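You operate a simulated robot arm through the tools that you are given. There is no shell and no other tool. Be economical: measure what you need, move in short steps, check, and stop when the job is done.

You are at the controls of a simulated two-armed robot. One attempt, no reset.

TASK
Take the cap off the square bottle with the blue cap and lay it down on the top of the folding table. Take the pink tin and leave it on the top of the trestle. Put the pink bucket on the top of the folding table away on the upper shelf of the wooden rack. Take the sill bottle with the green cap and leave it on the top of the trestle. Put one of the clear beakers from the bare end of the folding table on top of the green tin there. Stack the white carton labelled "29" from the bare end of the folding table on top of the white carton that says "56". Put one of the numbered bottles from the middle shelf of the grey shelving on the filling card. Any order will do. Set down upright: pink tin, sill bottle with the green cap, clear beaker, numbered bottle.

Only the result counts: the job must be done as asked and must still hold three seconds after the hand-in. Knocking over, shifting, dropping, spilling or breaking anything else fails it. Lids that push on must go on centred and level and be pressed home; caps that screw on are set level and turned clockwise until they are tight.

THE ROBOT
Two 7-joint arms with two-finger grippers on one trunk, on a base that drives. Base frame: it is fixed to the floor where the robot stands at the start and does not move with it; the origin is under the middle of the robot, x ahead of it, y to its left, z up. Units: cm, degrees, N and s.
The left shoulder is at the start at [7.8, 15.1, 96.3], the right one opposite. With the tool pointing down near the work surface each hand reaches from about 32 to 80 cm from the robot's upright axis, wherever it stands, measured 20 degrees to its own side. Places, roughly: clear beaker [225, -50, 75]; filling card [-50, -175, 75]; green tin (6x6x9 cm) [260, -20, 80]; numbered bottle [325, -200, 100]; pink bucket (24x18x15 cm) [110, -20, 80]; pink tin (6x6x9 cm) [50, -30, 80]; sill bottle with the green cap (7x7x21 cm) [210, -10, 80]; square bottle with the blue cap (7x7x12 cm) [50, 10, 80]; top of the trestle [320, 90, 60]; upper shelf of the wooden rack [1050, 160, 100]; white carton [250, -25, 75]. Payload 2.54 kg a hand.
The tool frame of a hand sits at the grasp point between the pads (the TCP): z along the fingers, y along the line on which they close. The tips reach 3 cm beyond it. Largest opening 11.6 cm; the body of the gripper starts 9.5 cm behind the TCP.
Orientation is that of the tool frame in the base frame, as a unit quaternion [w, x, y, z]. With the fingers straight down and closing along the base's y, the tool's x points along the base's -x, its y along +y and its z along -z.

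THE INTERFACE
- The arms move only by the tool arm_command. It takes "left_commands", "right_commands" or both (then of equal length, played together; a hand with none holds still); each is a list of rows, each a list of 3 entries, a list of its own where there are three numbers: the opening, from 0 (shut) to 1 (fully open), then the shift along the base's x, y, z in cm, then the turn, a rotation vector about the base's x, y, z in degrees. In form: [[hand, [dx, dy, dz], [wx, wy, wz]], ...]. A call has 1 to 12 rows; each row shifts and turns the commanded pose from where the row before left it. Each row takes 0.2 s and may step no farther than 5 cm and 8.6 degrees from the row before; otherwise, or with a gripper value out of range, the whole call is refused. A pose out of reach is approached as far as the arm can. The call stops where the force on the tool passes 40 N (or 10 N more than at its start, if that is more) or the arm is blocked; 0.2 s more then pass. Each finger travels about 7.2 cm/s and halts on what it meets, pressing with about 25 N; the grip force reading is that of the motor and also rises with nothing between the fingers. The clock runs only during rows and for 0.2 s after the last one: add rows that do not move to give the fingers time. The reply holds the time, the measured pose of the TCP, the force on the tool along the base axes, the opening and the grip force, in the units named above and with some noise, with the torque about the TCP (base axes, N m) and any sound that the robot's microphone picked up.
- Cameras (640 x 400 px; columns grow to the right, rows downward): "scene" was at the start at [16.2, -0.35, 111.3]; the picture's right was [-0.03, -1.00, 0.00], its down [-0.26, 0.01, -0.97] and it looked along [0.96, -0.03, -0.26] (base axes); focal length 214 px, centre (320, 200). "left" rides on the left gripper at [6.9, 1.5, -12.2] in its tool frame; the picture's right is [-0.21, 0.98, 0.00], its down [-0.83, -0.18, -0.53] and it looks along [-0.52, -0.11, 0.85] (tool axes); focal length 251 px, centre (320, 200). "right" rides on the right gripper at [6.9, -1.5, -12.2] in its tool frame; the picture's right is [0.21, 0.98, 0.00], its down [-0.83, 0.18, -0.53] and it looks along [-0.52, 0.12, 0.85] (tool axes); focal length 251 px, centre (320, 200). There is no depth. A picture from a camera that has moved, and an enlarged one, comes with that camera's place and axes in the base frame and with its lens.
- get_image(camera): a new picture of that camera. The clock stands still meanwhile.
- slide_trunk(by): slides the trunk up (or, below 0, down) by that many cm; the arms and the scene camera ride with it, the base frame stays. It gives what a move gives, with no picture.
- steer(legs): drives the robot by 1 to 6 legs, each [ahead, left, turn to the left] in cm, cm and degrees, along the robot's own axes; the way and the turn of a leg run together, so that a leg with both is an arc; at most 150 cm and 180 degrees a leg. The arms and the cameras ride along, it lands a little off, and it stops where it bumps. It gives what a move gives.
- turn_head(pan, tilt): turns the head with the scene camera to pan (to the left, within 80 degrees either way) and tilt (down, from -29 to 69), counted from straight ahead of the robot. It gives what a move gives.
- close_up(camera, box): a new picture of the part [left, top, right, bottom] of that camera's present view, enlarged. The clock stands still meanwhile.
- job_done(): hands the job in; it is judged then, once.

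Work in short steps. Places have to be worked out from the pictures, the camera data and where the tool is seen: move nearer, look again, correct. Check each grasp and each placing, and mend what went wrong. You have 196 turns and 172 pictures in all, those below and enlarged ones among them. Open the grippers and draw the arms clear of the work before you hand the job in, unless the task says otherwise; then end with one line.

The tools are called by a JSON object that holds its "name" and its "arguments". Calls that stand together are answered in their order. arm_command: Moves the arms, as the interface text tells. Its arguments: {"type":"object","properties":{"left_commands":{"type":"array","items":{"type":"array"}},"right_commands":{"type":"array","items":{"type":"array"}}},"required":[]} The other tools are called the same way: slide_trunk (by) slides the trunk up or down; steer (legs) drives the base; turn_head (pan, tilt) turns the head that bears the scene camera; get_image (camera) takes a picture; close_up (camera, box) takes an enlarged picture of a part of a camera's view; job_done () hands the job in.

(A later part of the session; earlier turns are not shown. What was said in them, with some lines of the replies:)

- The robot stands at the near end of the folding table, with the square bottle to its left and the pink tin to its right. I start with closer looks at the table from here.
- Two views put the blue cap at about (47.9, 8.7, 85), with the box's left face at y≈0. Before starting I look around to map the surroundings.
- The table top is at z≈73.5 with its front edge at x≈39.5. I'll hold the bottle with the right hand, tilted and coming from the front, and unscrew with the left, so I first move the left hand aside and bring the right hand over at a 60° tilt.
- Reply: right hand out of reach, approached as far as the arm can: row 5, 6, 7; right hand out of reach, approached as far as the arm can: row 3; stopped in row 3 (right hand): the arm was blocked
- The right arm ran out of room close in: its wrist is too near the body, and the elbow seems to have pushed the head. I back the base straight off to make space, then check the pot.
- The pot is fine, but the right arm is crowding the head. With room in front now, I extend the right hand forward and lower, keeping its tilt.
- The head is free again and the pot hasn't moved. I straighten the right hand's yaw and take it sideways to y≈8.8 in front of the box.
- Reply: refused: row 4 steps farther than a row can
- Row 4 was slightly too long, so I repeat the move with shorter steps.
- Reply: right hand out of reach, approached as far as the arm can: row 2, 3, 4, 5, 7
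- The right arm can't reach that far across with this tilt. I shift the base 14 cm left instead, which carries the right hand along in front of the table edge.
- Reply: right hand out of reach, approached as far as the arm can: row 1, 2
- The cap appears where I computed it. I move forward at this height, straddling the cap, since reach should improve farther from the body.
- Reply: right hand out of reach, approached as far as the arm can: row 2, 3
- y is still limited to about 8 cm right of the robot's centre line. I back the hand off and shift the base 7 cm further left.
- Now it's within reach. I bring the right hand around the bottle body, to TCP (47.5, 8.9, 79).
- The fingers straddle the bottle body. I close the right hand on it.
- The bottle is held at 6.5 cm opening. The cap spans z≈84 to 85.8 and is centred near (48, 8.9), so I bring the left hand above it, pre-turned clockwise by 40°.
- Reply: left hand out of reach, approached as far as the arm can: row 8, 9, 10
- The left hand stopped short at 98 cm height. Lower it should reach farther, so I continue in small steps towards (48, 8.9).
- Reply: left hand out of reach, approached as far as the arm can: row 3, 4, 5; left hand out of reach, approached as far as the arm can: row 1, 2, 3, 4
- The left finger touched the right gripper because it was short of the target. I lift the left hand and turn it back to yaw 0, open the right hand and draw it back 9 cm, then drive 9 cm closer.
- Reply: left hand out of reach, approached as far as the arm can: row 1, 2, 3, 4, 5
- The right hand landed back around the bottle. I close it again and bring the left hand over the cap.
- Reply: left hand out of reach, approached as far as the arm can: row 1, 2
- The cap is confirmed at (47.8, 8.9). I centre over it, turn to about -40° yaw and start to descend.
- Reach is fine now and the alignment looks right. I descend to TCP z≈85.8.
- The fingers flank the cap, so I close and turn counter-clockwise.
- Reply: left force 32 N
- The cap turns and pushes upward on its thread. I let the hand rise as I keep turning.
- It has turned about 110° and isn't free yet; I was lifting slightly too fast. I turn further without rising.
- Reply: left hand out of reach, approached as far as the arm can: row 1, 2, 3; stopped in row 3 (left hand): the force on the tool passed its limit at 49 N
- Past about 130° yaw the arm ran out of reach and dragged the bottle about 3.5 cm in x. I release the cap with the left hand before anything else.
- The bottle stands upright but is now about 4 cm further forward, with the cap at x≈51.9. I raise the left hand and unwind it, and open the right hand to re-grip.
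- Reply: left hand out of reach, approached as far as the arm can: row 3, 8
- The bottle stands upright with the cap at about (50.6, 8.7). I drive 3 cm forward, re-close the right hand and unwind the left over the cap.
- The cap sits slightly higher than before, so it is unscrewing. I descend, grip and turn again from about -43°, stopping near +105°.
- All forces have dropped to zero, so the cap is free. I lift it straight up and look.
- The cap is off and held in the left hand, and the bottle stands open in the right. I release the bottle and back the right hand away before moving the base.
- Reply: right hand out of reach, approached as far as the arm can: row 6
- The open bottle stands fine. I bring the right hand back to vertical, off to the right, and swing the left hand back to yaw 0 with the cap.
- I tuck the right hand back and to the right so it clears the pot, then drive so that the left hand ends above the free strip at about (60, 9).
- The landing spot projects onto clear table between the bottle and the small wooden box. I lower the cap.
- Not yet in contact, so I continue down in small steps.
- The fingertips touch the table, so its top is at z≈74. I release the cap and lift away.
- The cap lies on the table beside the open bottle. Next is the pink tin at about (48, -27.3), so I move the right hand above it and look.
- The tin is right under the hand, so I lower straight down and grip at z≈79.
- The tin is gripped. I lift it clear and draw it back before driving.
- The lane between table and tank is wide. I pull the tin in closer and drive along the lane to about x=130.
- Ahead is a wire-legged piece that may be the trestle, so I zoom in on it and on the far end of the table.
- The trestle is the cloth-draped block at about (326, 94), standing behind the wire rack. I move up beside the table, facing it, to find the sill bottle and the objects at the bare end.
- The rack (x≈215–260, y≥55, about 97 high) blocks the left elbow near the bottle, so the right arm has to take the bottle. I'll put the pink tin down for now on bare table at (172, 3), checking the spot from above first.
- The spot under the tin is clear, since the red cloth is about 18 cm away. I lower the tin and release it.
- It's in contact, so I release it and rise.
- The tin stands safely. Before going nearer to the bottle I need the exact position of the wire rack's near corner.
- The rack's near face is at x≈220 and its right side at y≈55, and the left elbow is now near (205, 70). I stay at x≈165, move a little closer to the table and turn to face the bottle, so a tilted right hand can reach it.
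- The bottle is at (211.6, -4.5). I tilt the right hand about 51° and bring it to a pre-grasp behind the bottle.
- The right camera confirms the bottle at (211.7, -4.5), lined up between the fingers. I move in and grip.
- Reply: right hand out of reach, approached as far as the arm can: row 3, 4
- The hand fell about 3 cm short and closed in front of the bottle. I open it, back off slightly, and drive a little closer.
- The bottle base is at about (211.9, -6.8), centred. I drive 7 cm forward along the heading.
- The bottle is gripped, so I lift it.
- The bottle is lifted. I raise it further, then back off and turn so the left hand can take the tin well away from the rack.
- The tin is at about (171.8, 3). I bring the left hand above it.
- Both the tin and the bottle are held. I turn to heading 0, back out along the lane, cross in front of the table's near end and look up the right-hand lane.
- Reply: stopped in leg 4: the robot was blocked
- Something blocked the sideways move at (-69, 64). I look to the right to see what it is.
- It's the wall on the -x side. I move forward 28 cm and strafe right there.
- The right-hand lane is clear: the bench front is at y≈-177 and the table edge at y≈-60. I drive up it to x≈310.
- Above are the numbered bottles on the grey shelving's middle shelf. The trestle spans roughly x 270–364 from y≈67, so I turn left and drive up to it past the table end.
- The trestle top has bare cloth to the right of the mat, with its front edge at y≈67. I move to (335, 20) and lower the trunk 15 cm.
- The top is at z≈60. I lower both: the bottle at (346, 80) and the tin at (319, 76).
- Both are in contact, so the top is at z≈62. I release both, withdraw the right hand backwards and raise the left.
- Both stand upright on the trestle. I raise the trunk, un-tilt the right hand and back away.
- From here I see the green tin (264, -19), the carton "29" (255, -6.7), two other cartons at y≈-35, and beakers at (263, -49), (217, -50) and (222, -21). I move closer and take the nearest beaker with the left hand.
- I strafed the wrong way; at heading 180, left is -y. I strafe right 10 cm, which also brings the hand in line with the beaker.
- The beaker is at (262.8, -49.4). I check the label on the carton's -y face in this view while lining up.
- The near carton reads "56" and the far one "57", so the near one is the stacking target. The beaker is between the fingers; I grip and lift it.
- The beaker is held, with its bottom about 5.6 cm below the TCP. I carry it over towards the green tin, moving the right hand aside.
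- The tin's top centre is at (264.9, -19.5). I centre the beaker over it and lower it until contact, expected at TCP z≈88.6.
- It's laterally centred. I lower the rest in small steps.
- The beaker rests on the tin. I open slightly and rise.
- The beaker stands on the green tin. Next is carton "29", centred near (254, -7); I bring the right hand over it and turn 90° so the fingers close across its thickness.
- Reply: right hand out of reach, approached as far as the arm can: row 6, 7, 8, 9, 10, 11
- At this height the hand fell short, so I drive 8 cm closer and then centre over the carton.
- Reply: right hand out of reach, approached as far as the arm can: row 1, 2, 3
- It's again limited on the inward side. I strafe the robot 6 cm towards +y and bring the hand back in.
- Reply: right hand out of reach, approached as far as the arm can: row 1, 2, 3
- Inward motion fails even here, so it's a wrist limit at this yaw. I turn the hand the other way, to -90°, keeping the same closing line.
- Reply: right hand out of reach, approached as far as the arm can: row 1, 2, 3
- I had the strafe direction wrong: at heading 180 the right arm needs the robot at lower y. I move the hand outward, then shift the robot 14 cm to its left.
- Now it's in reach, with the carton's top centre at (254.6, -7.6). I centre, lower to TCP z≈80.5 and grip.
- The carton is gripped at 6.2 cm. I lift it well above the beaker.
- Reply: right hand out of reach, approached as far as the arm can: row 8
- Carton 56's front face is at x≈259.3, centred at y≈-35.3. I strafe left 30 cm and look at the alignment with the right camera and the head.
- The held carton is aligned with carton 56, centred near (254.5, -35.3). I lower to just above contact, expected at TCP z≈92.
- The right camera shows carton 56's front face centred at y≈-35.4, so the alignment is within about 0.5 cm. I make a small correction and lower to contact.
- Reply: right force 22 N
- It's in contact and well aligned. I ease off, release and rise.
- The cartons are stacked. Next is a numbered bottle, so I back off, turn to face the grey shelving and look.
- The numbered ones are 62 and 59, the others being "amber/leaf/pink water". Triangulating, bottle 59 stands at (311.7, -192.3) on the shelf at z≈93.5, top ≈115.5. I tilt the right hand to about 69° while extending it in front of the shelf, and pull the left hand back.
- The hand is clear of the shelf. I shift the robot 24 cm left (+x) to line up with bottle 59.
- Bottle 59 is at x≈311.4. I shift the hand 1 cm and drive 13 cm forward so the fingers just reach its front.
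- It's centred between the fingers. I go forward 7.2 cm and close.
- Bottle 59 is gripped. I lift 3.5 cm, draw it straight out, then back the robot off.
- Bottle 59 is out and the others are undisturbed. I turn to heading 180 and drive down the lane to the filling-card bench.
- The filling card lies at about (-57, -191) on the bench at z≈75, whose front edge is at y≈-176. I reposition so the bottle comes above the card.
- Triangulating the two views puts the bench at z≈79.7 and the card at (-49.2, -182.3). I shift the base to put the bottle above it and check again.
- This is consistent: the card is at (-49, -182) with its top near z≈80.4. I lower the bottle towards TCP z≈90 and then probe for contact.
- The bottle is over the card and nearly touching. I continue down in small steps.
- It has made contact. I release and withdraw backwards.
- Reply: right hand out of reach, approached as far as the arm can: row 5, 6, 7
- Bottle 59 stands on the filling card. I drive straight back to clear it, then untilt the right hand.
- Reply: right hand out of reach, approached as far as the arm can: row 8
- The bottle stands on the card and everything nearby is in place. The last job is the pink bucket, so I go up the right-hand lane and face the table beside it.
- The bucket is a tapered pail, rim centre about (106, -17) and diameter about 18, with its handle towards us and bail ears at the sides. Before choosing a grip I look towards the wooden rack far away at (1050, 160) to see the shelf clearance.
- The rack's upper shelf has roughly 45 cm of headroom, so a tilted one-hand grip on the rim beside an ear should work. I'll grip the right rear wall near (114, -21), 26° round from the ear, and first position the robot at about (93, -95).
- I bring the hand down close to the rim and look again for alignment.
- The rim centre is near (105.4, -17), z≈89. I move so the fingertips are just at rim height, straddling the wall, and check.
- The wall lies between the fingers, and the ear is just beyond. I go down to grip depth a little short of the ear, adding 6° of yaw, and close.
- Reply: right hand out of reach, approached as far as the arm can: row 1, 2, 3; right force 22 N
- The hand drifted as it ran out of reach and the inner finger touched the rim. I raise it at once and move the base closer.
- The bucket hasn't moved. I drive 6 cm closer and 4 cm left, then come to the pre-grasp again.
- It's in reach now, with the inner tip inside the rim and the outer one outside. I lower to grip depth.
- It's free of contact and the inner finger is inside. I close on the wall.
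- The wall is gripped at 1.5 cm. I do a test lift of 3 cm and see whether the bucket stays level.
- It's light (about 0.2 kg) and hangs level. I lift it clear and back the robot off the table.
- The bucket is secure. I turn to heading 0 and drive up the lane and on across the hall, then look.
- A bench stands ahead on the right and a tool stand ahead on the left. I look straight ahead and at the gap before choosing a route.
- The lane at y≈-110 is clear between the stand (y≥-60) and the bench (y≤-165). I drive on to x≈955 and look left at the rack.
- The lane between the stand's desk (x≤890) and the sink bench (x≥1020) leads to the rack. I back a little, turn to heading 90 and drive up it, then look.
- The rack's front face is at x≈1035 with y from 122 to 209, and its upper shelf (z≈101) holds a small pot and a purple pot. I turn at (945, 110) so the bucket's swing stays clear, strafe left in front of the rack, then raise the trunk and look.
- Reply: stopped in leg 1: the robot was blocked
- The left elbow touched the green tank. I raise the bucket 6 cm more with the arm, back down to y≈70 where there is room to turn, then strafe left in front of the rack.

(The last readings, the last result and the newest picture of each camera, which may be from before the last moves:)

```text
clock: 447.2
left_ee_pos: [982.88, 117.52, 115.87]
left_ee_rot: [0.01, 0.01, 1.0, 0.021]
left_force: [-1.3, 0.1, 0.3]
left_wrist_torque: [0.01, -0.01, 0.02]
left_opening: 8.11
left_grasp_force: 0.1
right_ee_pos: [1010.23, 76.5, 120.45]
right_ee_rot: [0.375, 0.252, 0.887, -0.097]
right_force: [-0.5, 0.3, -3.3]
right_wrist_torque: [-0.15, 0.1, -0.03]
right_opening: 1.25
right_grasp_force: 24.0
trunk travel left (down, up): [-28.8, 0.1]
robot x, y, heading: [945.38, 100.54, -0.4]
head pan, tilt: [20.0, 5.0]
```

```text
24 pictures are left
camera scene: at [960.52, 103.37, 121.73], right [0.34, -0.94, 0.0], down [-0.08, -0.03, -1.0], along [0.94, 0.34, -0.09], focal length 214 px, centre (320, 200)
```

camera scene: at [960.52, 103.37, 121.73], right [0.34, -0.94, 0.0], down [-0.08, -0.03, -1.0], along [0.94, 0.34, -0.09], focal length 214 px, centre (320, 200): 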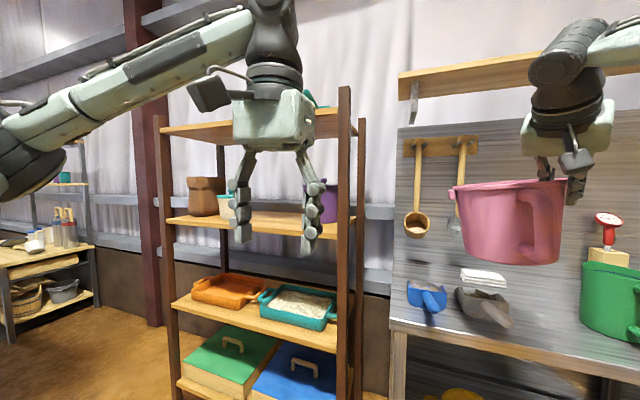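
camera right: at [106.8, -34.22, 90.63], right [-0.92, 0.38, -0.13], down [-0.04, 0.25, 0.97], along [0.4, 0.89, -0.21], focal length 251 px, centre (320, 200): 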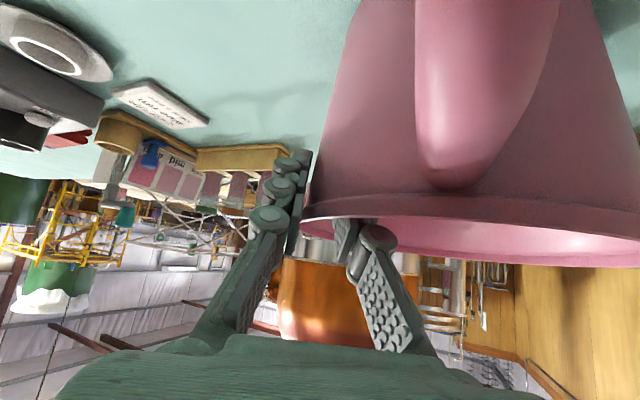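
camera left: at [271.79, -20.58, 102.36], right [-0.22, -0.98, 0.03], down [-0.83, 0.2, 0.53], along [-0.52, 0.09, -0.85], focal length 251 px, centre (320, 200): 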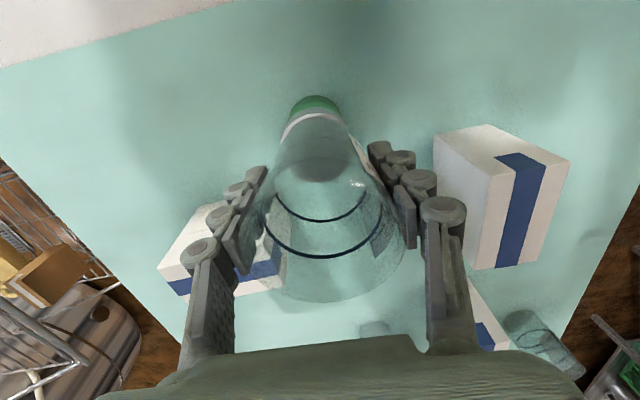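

The bucket hangs level and the upper shelf (top z≈103) has a free gap between the small pot (y≳173) and the purple pot (y≲142). I bring both hands slightly inward so the left elbow stays clear of the scaffold.

{"name": "arm_command", "arguments": {"left_commands": [[0.7, [0, -4, 0], [0, 0, 0]], [0.7, [0, -4, 0], [0, 0, 0]], [0.7, [0, -4, 0], [0, 0, 0]], [0.7, [0, 0, 0], [0, 0, 0]]], "right_commands": [[0, [0, 2.3, 0], [0, 0, 0]], [0, [0, 2.3, 0], [0, 0, 0]], [0, [0, 2.3, 0], [0, 0, 0]], [0, [0, 0, 0], [0, 0, 0]]]}}

{"name": "turn_head", "arguments": {"pan": 75, "tilt": 15}}

{"name": "get_image", "arguments": {"camera": "scene"}}

```text
clock: 448.2
left_ee_pos: [983.02, 105.47, 116.01]
left_ee_rot: [0.009, 0.008, 1.0, 0.021]
left_force: [-0.4, 0.4, 0.5]
left_wrist_torque: [-0.01, -0.02, -0.02]
left_opening: 8.12
left_grasp_force: 0.0
right_ee_pos: [1010.14, 77.81, 120.48]
right_ee_rot: [0.375, 0.252, 0.887, -0.097]
right_force: [-0.3, 0.0, -3.8]
right_wrist_torque: [-0.13, 0.09, -0.01]
right_opening: 1.26
right_grasp_force: 24.9
right hand out of reach, approached as far as the arm can: row 1, 2, 3
trunk travel left (down, up): [-28.8, 0.1]
robot x, y, heading: [945.06, 100.4, 0.0]
head pan, tilt: [20.0, 5.0]
```

```text
clock: 449.4
left_ee_pos: [983.05, 105.6, 116.04]
left_ee_rot: [0.01, 0.009, 1.0, 0.02]
left_force: [0.2, -0.2, -0.1]
left_wrist_torque: [-0.01, 0.02, 0.02]
left_opening: 8.13
left_grasp_force: 0.0
right_ee_pos: [1010.26, 77.62, 120.4]
right_ee_rot: [0.375, 0.253, 0.887, -0.097]
right_force: [-0.3, -0.1, -2.9]
right_wrist_torque: [-0.11, 0.11, 0.0]
right_opening: 1.26
right_grasp_force: 25.3
trunk travel left (down, up): [-28.8, 0.1]
robot x, y, heading: [945.01, 99.99, 0.1]
head pan, tilt: [75.0, 15.0]
```

```text
23 pictures are left
camera scene: at [954.32, 109.27, 120.11], right [0.97, -0.26, 0.0], down [-0.07, -0.25, -0.97], along [0.25, 0.93, -0.26], focal length 214 px, centre (320, 200)
```

scene: 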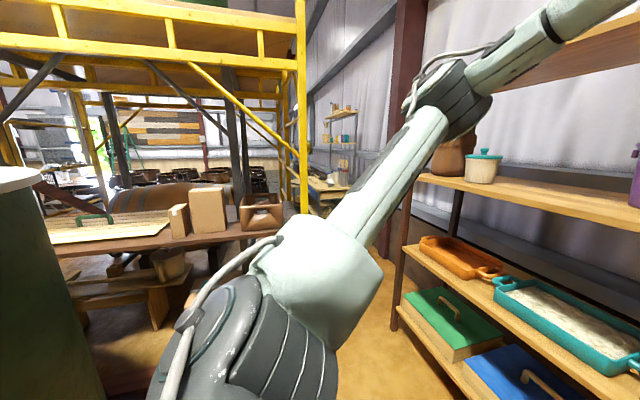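

The arms can't come further in. Turning the robot 20° left keeps its body and left elbow well away from the scaffold and bench, so I turn and then shift +49 cm in y along the rack front.

{"name": "steer", "arguments": {"legs": [[0, 0, 20], [16.8, 46, 0]]}}

{"name": "turn_head", "arguments": {"pan": -10, "tilt": 8}}

{"name": "get_image", "arguments": {"camera": "scene"}}

```text
clock: 455.4
left_ee_pos: [979.49, 166.65, 116.03]
left_ee_rot: [0.006, -0.163, 0.986, 0.022]
left_force: [0.4, -0.8, 0.3]
left_wrist_torque: [-0.02, 0.0, 0.01]
left_opening: 8.12
left_grasp_force: 0.0
right_ee_pos: [1014.46, 149.68, 120.41]
right_ee_rot: [0.386, 0.097, 0.917, -0.031]
right_force: [0.2, -0.3, -3.7]
right_wrist_torque: [-0.17, 0.08, 0.02]
right_opening: 1.27
right_grasp_force: 24.5
trunk travel left (down, up): [-28.8, 0.1]
robot x, y, heading: [945.52, 148.65, 19.8]
head pan, tilt: [75.0, 15.0]
```

```text
clock: 457.0
left_ee_pos: [979.52, 166.7, 115.99]
left_ee_rot: [0.006, -0.164, 0.986, 0.022]
left_force: [0.2, -0.7, 0.5]
left_wrist_torque: [-0.01, 0.01, 0.01]
left_opening: 8.1
left_grasp_force: 0.1
right_ee_pos: [1014.46, 149.61, 120.38]
right_ee_rot: [0.386, 0.096, 0.917, -0.031]
right_force: [0.1, 0.1, -2.4]
right_wrist_torque: [-0.18, 0.07, 0.02]
right_opening: 1.28
right_grasp_force: 25.3
trunk travel left (down, up): [-28.8, 0.1]
robot x, y, heading: [945.34, 149.19, 19.9]
head pan, tilt: [-10.0, 8.0]
```

```text
22 pictures are left
camera scene: at [961.03, 152.64, 121.25], right [0.17, -0.99, 0.0], down [-0.14, -0.02, -0.99], along [0.98, 0.17, -0.14], focal length 214 px, centre (320, 200)
```

scene: 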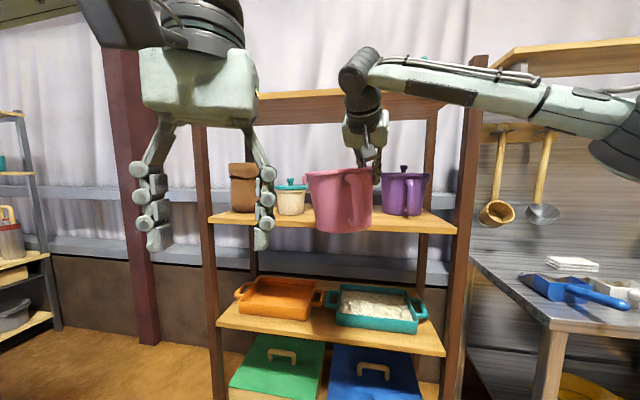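

The gap is 29 cm wide (y 143–172.6) and the bucket is centred on it; shelf top ≈103. I lower the bucket 1.5 cm and drive straight in along +x by 36 cm.

{"name": "arm_command", "arguments": {"right_commands": [[0, [0, 0, -1.5], [0, 0, 0]], [0, [0, 0, 0], [0, 0, 0]]]}}

{"name": "steer", "arguments": {"legs": [[17, -5.7, 0]]}}

{"name": "get_image", "arguments": {"camera": "scene"}}

```text
clock: 457.6
left_ee_pos: [979.41, 166.72, 115.98]
left_ee_rot: [0.006, -0.164, 0.986, 0.022]
left_force: [-0.1, -1.0, -0.4]
left_wrist_torque: [-0.01, -0.01, 0.01]
left_opening: 8.12
left_grasp_force: 0.1
right_ee_pos: [1014.43, 149.67, 118.84]
right_ee_rot: [0.387, 0.096, 0.917, -0.031]
right_force: [-0.1, 0.2, -3.0]
right_wrist_torque: [-0.19, 0.07, 0.01]
right_opening: 1.25
right_grasp_force: 24.8
trunk travel left (down, up): [-28.8, 0.1]
robot x, y, heading: [945.36, 149.06, 19.8]
head pan, tilt: [-10.0, 8.0]
```

```text
clock: 459.1
left_ee_pos: [997.46, 167.15, 116.0]
left_ee_rot: [0.007, -0.163, 0.986, 0.023]
left_force: [0.6, -0.3, 0.5]
left_wrist_torque: [0.04, 0.01, 0.0]
left_opening: 8.1
left_grasp_force: 0.1
right_ee_pos: [1032.38, 150.15, 118.81]
right_ee_rot: [0.386, 0.095, 0.917, -0.031]
right_force: [-0.1, -0.1, -3.0]
right_wrist_torque: [-0.16, 0.06, -0.03]
right_opening: 1.28
right_grasp_force: 24.8
trunk travel left (down, up): [-28.8, 0.1]
robot x, y, heading: [963.23, 148.91, 19.9]
head pan, tilt: [-10.0, 8.0]
```

```text
21 pictures are left
camera scene: at [978.95, 153.11, 121.24], right [0.17, -0.99, 0.0], down [-0.14, -0.02, -0.99], along [0.98, 0.17, -0.14], focal length 214 px, centre (320, 200)
```

scene: 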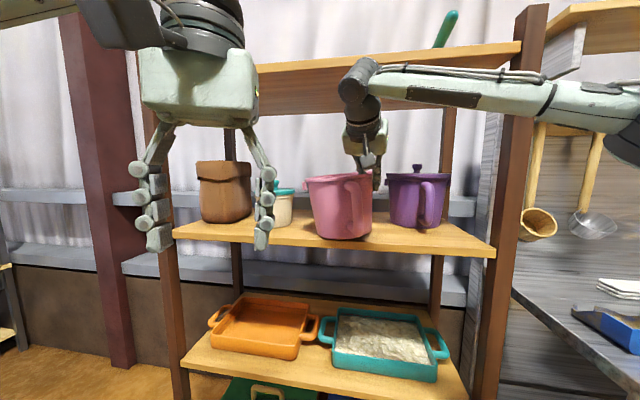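

Going well; bucket and wrist are clear on all sides. I continue another 17 cm.

{"name": "steer", "arguments": {"legs": [[16.2, -5.7, 0]]}}

{"name": "get_image", "arguments": {"camera": "scene"}}

{"name": "get_image", "arguments": {"camera": "right"}}

```text
clock: 460.6
left_ee_pos: [1014.39, 167.18, 115.94]
left_ee_rot: [0.006, -0.163, 0.986, 0.024]
left_force: [0.0, -0.4, 0.1]
left_wrist_torque: [0.01, 0.06, 0.03]
left_opening: 8.09
left_grasp_force: 0.1
right_ee_pos: [1049.37, 150.15, 118.74]
right_ee_rot: [0.386, 0.096, 0.917, -0.031]
right_force: [0.8, 0.0, -3.4]
right_wrist_torque: [-0.19, 0.06, 0.01]
right_opening: 1.28
right_grasp_force: 25.3
trunk travel left (down, up): [-28.8, 0.1]
robot x, y, heading: [980.19, 149.54, 19.9]
head pan, tilt: [-10.0, 8.0]
```

```text
20 pictures are left
camera scene: at [995.93, 153.21, 121.24], right [0.17, -0.99, 0.0], down [-0.14, -0.02, -0.99], along [0.98, 0.17, -0.14], focal length 214 px, centre (320, 200)
```

scene: 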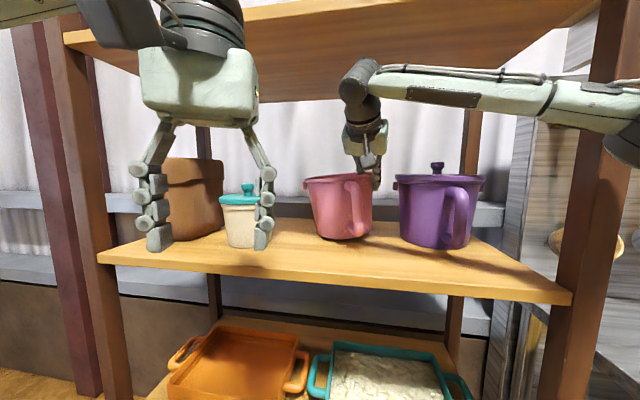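

```text
19 pictures are left
camera right: at [1035.85, 151.44, 122.35], right [0.05, 0.99, -0.14], down [0.23, 0.12, 0.97], along [0.97, -0.08, -0.22], focal length 251 px, centre (320, 200)
```

right: 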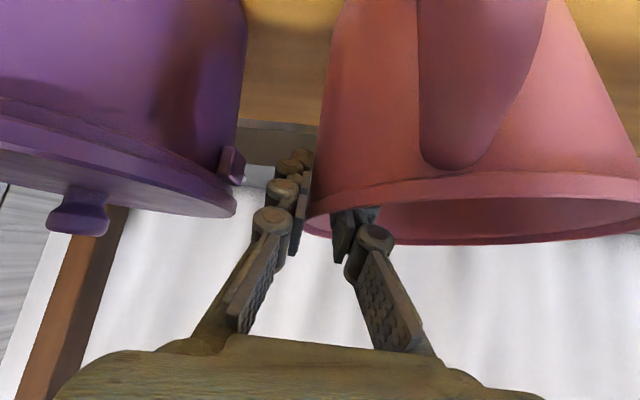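

The bucket is fully over the shelf, between the pots. I lower it to contact in small steps.

{"name": "arm_command", "arguments": {"right_commands": [[0, [0, 0, -1], [0, 0, 0]], [0, [0, 0, -0.7], [0, 0, 0]], [0, [0, 0, -0.5], [0, 0, 0]], [0, [0, 0, 0], [0, 0, 0]]]}}

{"name": "close_up", "arguments": {"camera": "scene", "box": [200, 120, 520, 300]}}

```text
clock: 461.6
left_ee_pos: [1014.03, 167.05, 116.18]
left_ee_rot: [0.009, -0.164, 0.986, 0.023]
left_force: [-0.6, -1.2, -0.5]
left_wrist_torque: [0.0, -0.01, -0.01]
left_opening: 8.1
left_grasp_force: 0.1
right_ee_pos: [1049.14, 149.91, 117.41]
right_ee_rot: [0.392, 0.099, 0.914, -0.029]
right_force: [4.7, -11.3, 33.3]
right_wrist_torque: [1.18, 0.72, 0.06]
right_opening: 1.53
right_grasp_force: 24.9
trunk travel left (down, up): [-28.8, 0.1]
robot x, y, heading: [980.11, 150.07, 19.6]
head pan, tilt: [-10.0, 8.0]
```

```text
2.00 times, centred on (360, 210) of scene
camera zoom: at [995.55, 153.01, 121.34], right [0.17, -0.99, 0.0], down [-0.13, -0.02, -0.99], along [0.98, 0.17, -0.14], focal length 429 px, centre (240, 180)
```

zoom: 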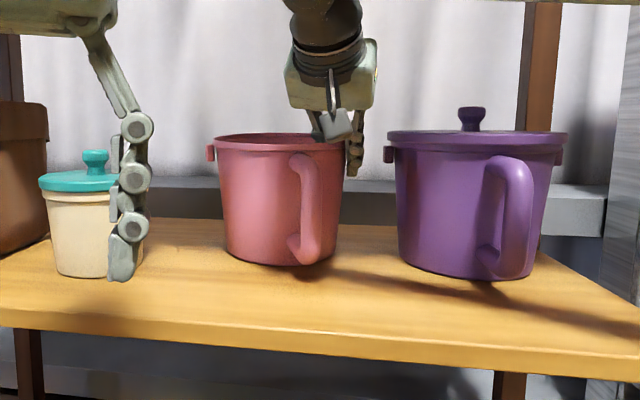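

It's resting on the shelf, pressed a bit hard. I relax upward, open partly so as not to touch the purple pot, and withdraw up and back along the finger line.

{"name": "arm_command", "arguments": {"right_commands": [[0, [0, 0, 0.4], [0, 0, 0]], [0, [0, 0, 0.4], [0, 0, 0]], [0.2, [0, 0, 0], [0, 0, 0]], [0.4, [0, 0, 0], [0, 0, 0]], [0.4, [0, 0, 0], [0, 0, 0]]]}}

{"name": "get_image", "arguments": {"camera": "right"}}

```text
clock: 462.8
left_ee_pos: [1014.16, 167.22, 116.08]
left_ee_rot: [0.006, -0.165, 0.986, 0.022]
left_force: [0.4, -0.7, -0.1]
left_wrist_torque: [-0.01, -0.02, 0.0]
left_opening: 8.12
left_grasp_force: 0.1
right_ee_pos: [1049.38, 150.25, 117.4]
right_ee_rot: [0.387, 0.095, 0.917, -0.031]
right_force: [-0.7, 0.1, -0.5]
right_wrist_torque: [-0.03, 0.0, 0.0]
right_opening: 4.65
right_grasp_force: 0.2
trunk travel left (down, up): [-28.8, 0.1]
robot x, y, heading: [980.4, 149.5, 19.9]
head pan, tilt: [-10.0, 8.0]
```

```text
17 pictures are left
camera right: at [1035.77, 151.45, 120.95], right [0.05, 0.99, -0.14], down [0.23, 0.12, 0.97], along [0.97, -0.08, -0.22], focal length 251 px, centre (320, 200)
```

right: 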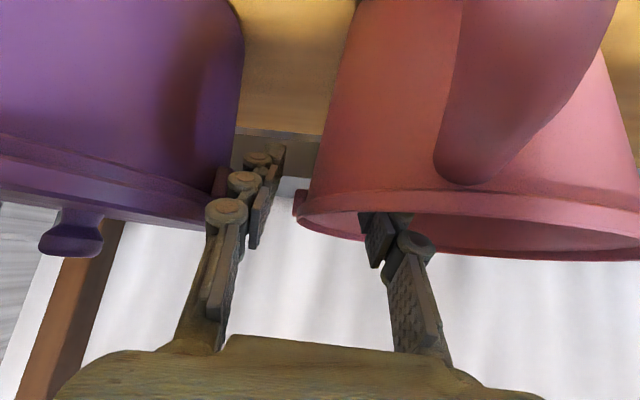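

The bucket is free, with no forces on the hand. I withdraw up and back.

{"name": "arm_command", "arguments": {"right_commands": [[0.4, [-1.2, 0.4, 1.2], [0, 0, 0]], [0.4, [-1.3, 0.4, 1.2], [0, 0, 0]], [0.4, [-1.4, 0.3, 1.2], [0, 0, 0]], [0.4, [-1.4, 0.2, 1.1], [0, 0, 0]], [0.4, [0, 0, 0], [0, 0, 0]]]}}

{"name": "get_image", "arguments": {"camera": "right"}}

```text
clock: 464.0
left_ee_pos: [1014.16, 167.21, 115.96]
left_ee_rot: [0.006, -0.163, 0.986, 0.022]
left_force: [-0.5, 0.6, 0.3]
left_wrist_torque: [0.01, 0.01, 0.01]
left_opening: 8.15
left_grasp_force: 0.0
right_ee_pos: [1044.24, 150.8, 121.93]
right_ee_rot: [0.386, 0.096, 0.917, -0.031]
right_force: [0.1, -0.7, 0.1]
right_wrist_torque: [0.0, -0.03, 0.0]
right_opening: 4.62
right_grasp_force: 0.1
right hand out of reach, approached as far as the arm can: row 3, 4
trunk travel left (down, up): [-28.8, 0.1]
robot x, y, heading: [980.18, 149.27, 19.6]
head pan, tilt: [-10.0, 8.0]
```

```text
16 pictures are left
camera right: at [1030.67, 151.96, 125.44], right [0.05, 0.99, -0.14], down [0.23, 0.12, 0.97], along [0.97, -0.08, -0.22], focal length 251 px, centre (320, 200)
```

right: 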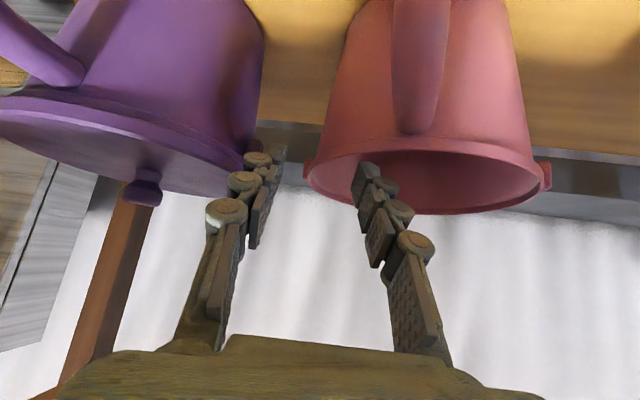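

The tips are just about at rim height. I rise another 1.5 cm, then drive straight back out.

{"name": "arm_command", "arguments": {"right_commands": [[0.4, [-0.3, 0, 0.8], [0, 0, 0]], [0.4, [-0.3, 0, 0.8], [0, 0, 0]], [0.4, [0, 0, 0], [0, 0, 0]]]}}

{"name": "get_image", "arguments": {"camera": "right"}}

```text
clock: 464.8
left_ee_pos: [1014.17, 167.24, 116.01]
left_ee_rot: [0.005, -0.164, 0.986, 0.022]
left_force: [0.5, 0.7, 0.7]
left_wrist_torque: [0.03, -0.03, 0.01]
left_opening: 8.16
left_grasp_force: 0.0
right_ee_pos: [1043.49, 150.06, 123.17]
right_ee_rot: [0.386, 0.096, 0.917, -0.031]
right_force: [0.3, 0.5, 1.1]
right_wrist_torque: [-0.01, 0.0, -0.02]
right_opening: 4.62
right_grasp_force: 0.1
right hand out of reach, approached as far as the arm can: row 2
trunk travel left (down, up): [-28.8, 0.1]
robot x, y, heading: [979.93, 149.28, 19.8]
head pan, tilt: [-10.0, 8.0]
```

```text
15 pictures are left
camera right: at [1029.89, 151.31, 126.84], right [0.05, 0.99, -0.14], down [0.23, 0.12, 0.97], along [0.97, -0.08, -0.22], focal length 251 px, centre (320, 200)
```

right: 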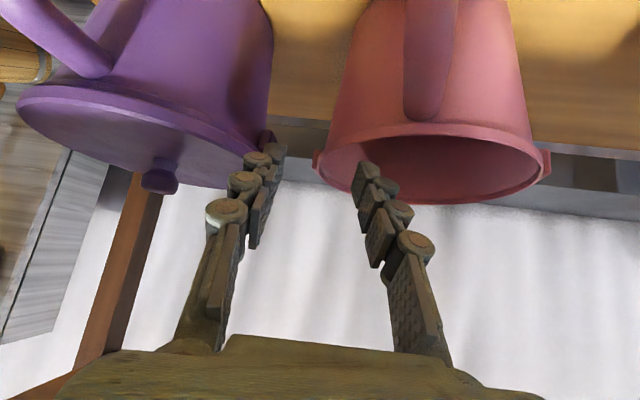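

The tips are now above the rim. I drive straight back along -x.

{"name": "steer", "arguments": {"legs": [[-28.2, 10.2, 0]]}}

{"name": "get_image", "arguments": {"camera": "scene"}}

```text
clock: 466.9
left_ee_pos: [984.39, 167.38, 116.05]
left_ee_rot: [0.007, -0.164, 0.986, 0.022]
left_force: [0.1, -0.4, -0.2]
left_wrist_torque: [-0.03, 0.01, -0.01]
left_opening: 8.14
left_grasp_force: 0.2
right_ee_pos: [1013.64, 150.09, 123.29]
right_ee_rot: [0.387, 0.096, 0.917, -0.032]
right_force: [-0.5, -0.3, 0.0]
right_wrist_torque: [-0.03, -0.04, -0.02]
right_opening: 4.65
right_grasp_force: 0.0
trunk travel left (down, up): [-28.8, 0.1]
robot x, y, heading: [950.82, 149.22, 19.8]
head pan, tilt: [-10.0, 8.0]
```

```text
14 pictures are left
camera scene: at [966.04, 153.24, 121.26], right [0.17, -0.99, 0.0], down [-0.14, -0.02, -0.99], along [0.98, 0.17, -0.14], focal length 214 px, centre (320, 200)
```

scene: 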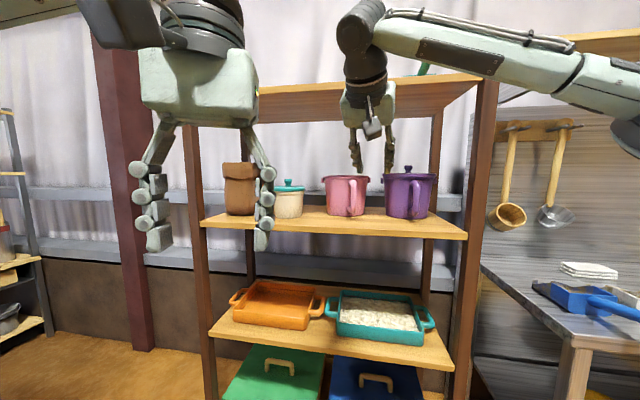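

The bucket stands on the upper shelf between the pots, and all seven jobs are done. I open both grippers fully, clear of everything, and hand in.

{"name": "arm_command", "arguments": {"left_commands": [[1, [0, 0, 0], [0, 0, 0]], [1, [0, 0, 0], [0, 0, 0]], [1, [0, 0, 0], [0, 0, 0]]], "right_commands": [[0.7, [0, 0, 0], [0, 0, 0]], [1, [0, 0, 0], [0, 0, 0]], [1, [0, 0, 0], [0, 0, 0]]]}}

{"name": "job_done", "arguments": {}}

```text
clock: 467.6
left_ee_pos: [984.4, 167.29, 116.03]
left_ee_rot: [0.005, -0.163, 0.986, 0.022]
left_force: [0.1, -0.5, 0.0]
left_wrist_torque: [0.02, 0.01, 0.03]
left_opening: 11.57
left_grasp_force: 0.1
right_ee_pos: [1013.63, 150.13, 123.28]
right_ee_rot: [0.387, 0.096, 0.917, -0.031]
right_force: [-1.1, 0.4, 1.7]
right_wrist_torque: [-0.03, 0.01, -0.02]
right_opening: 11.59
right_grasp_force: 0.0
trunk travel left (down, up): [-28.8, 0.1]
robot x, y, heading: [950.71, 149.18, 20.0]
head pan, tilt: [-10.0, 8.0]
```

```text
The job is handed in.
```

All seven tasks are done and handed in; along the way the robot bumped the green tank and a wall (neither rechecked for movement), and the square bottle slid about 3 cm while I unscrewed its cap.
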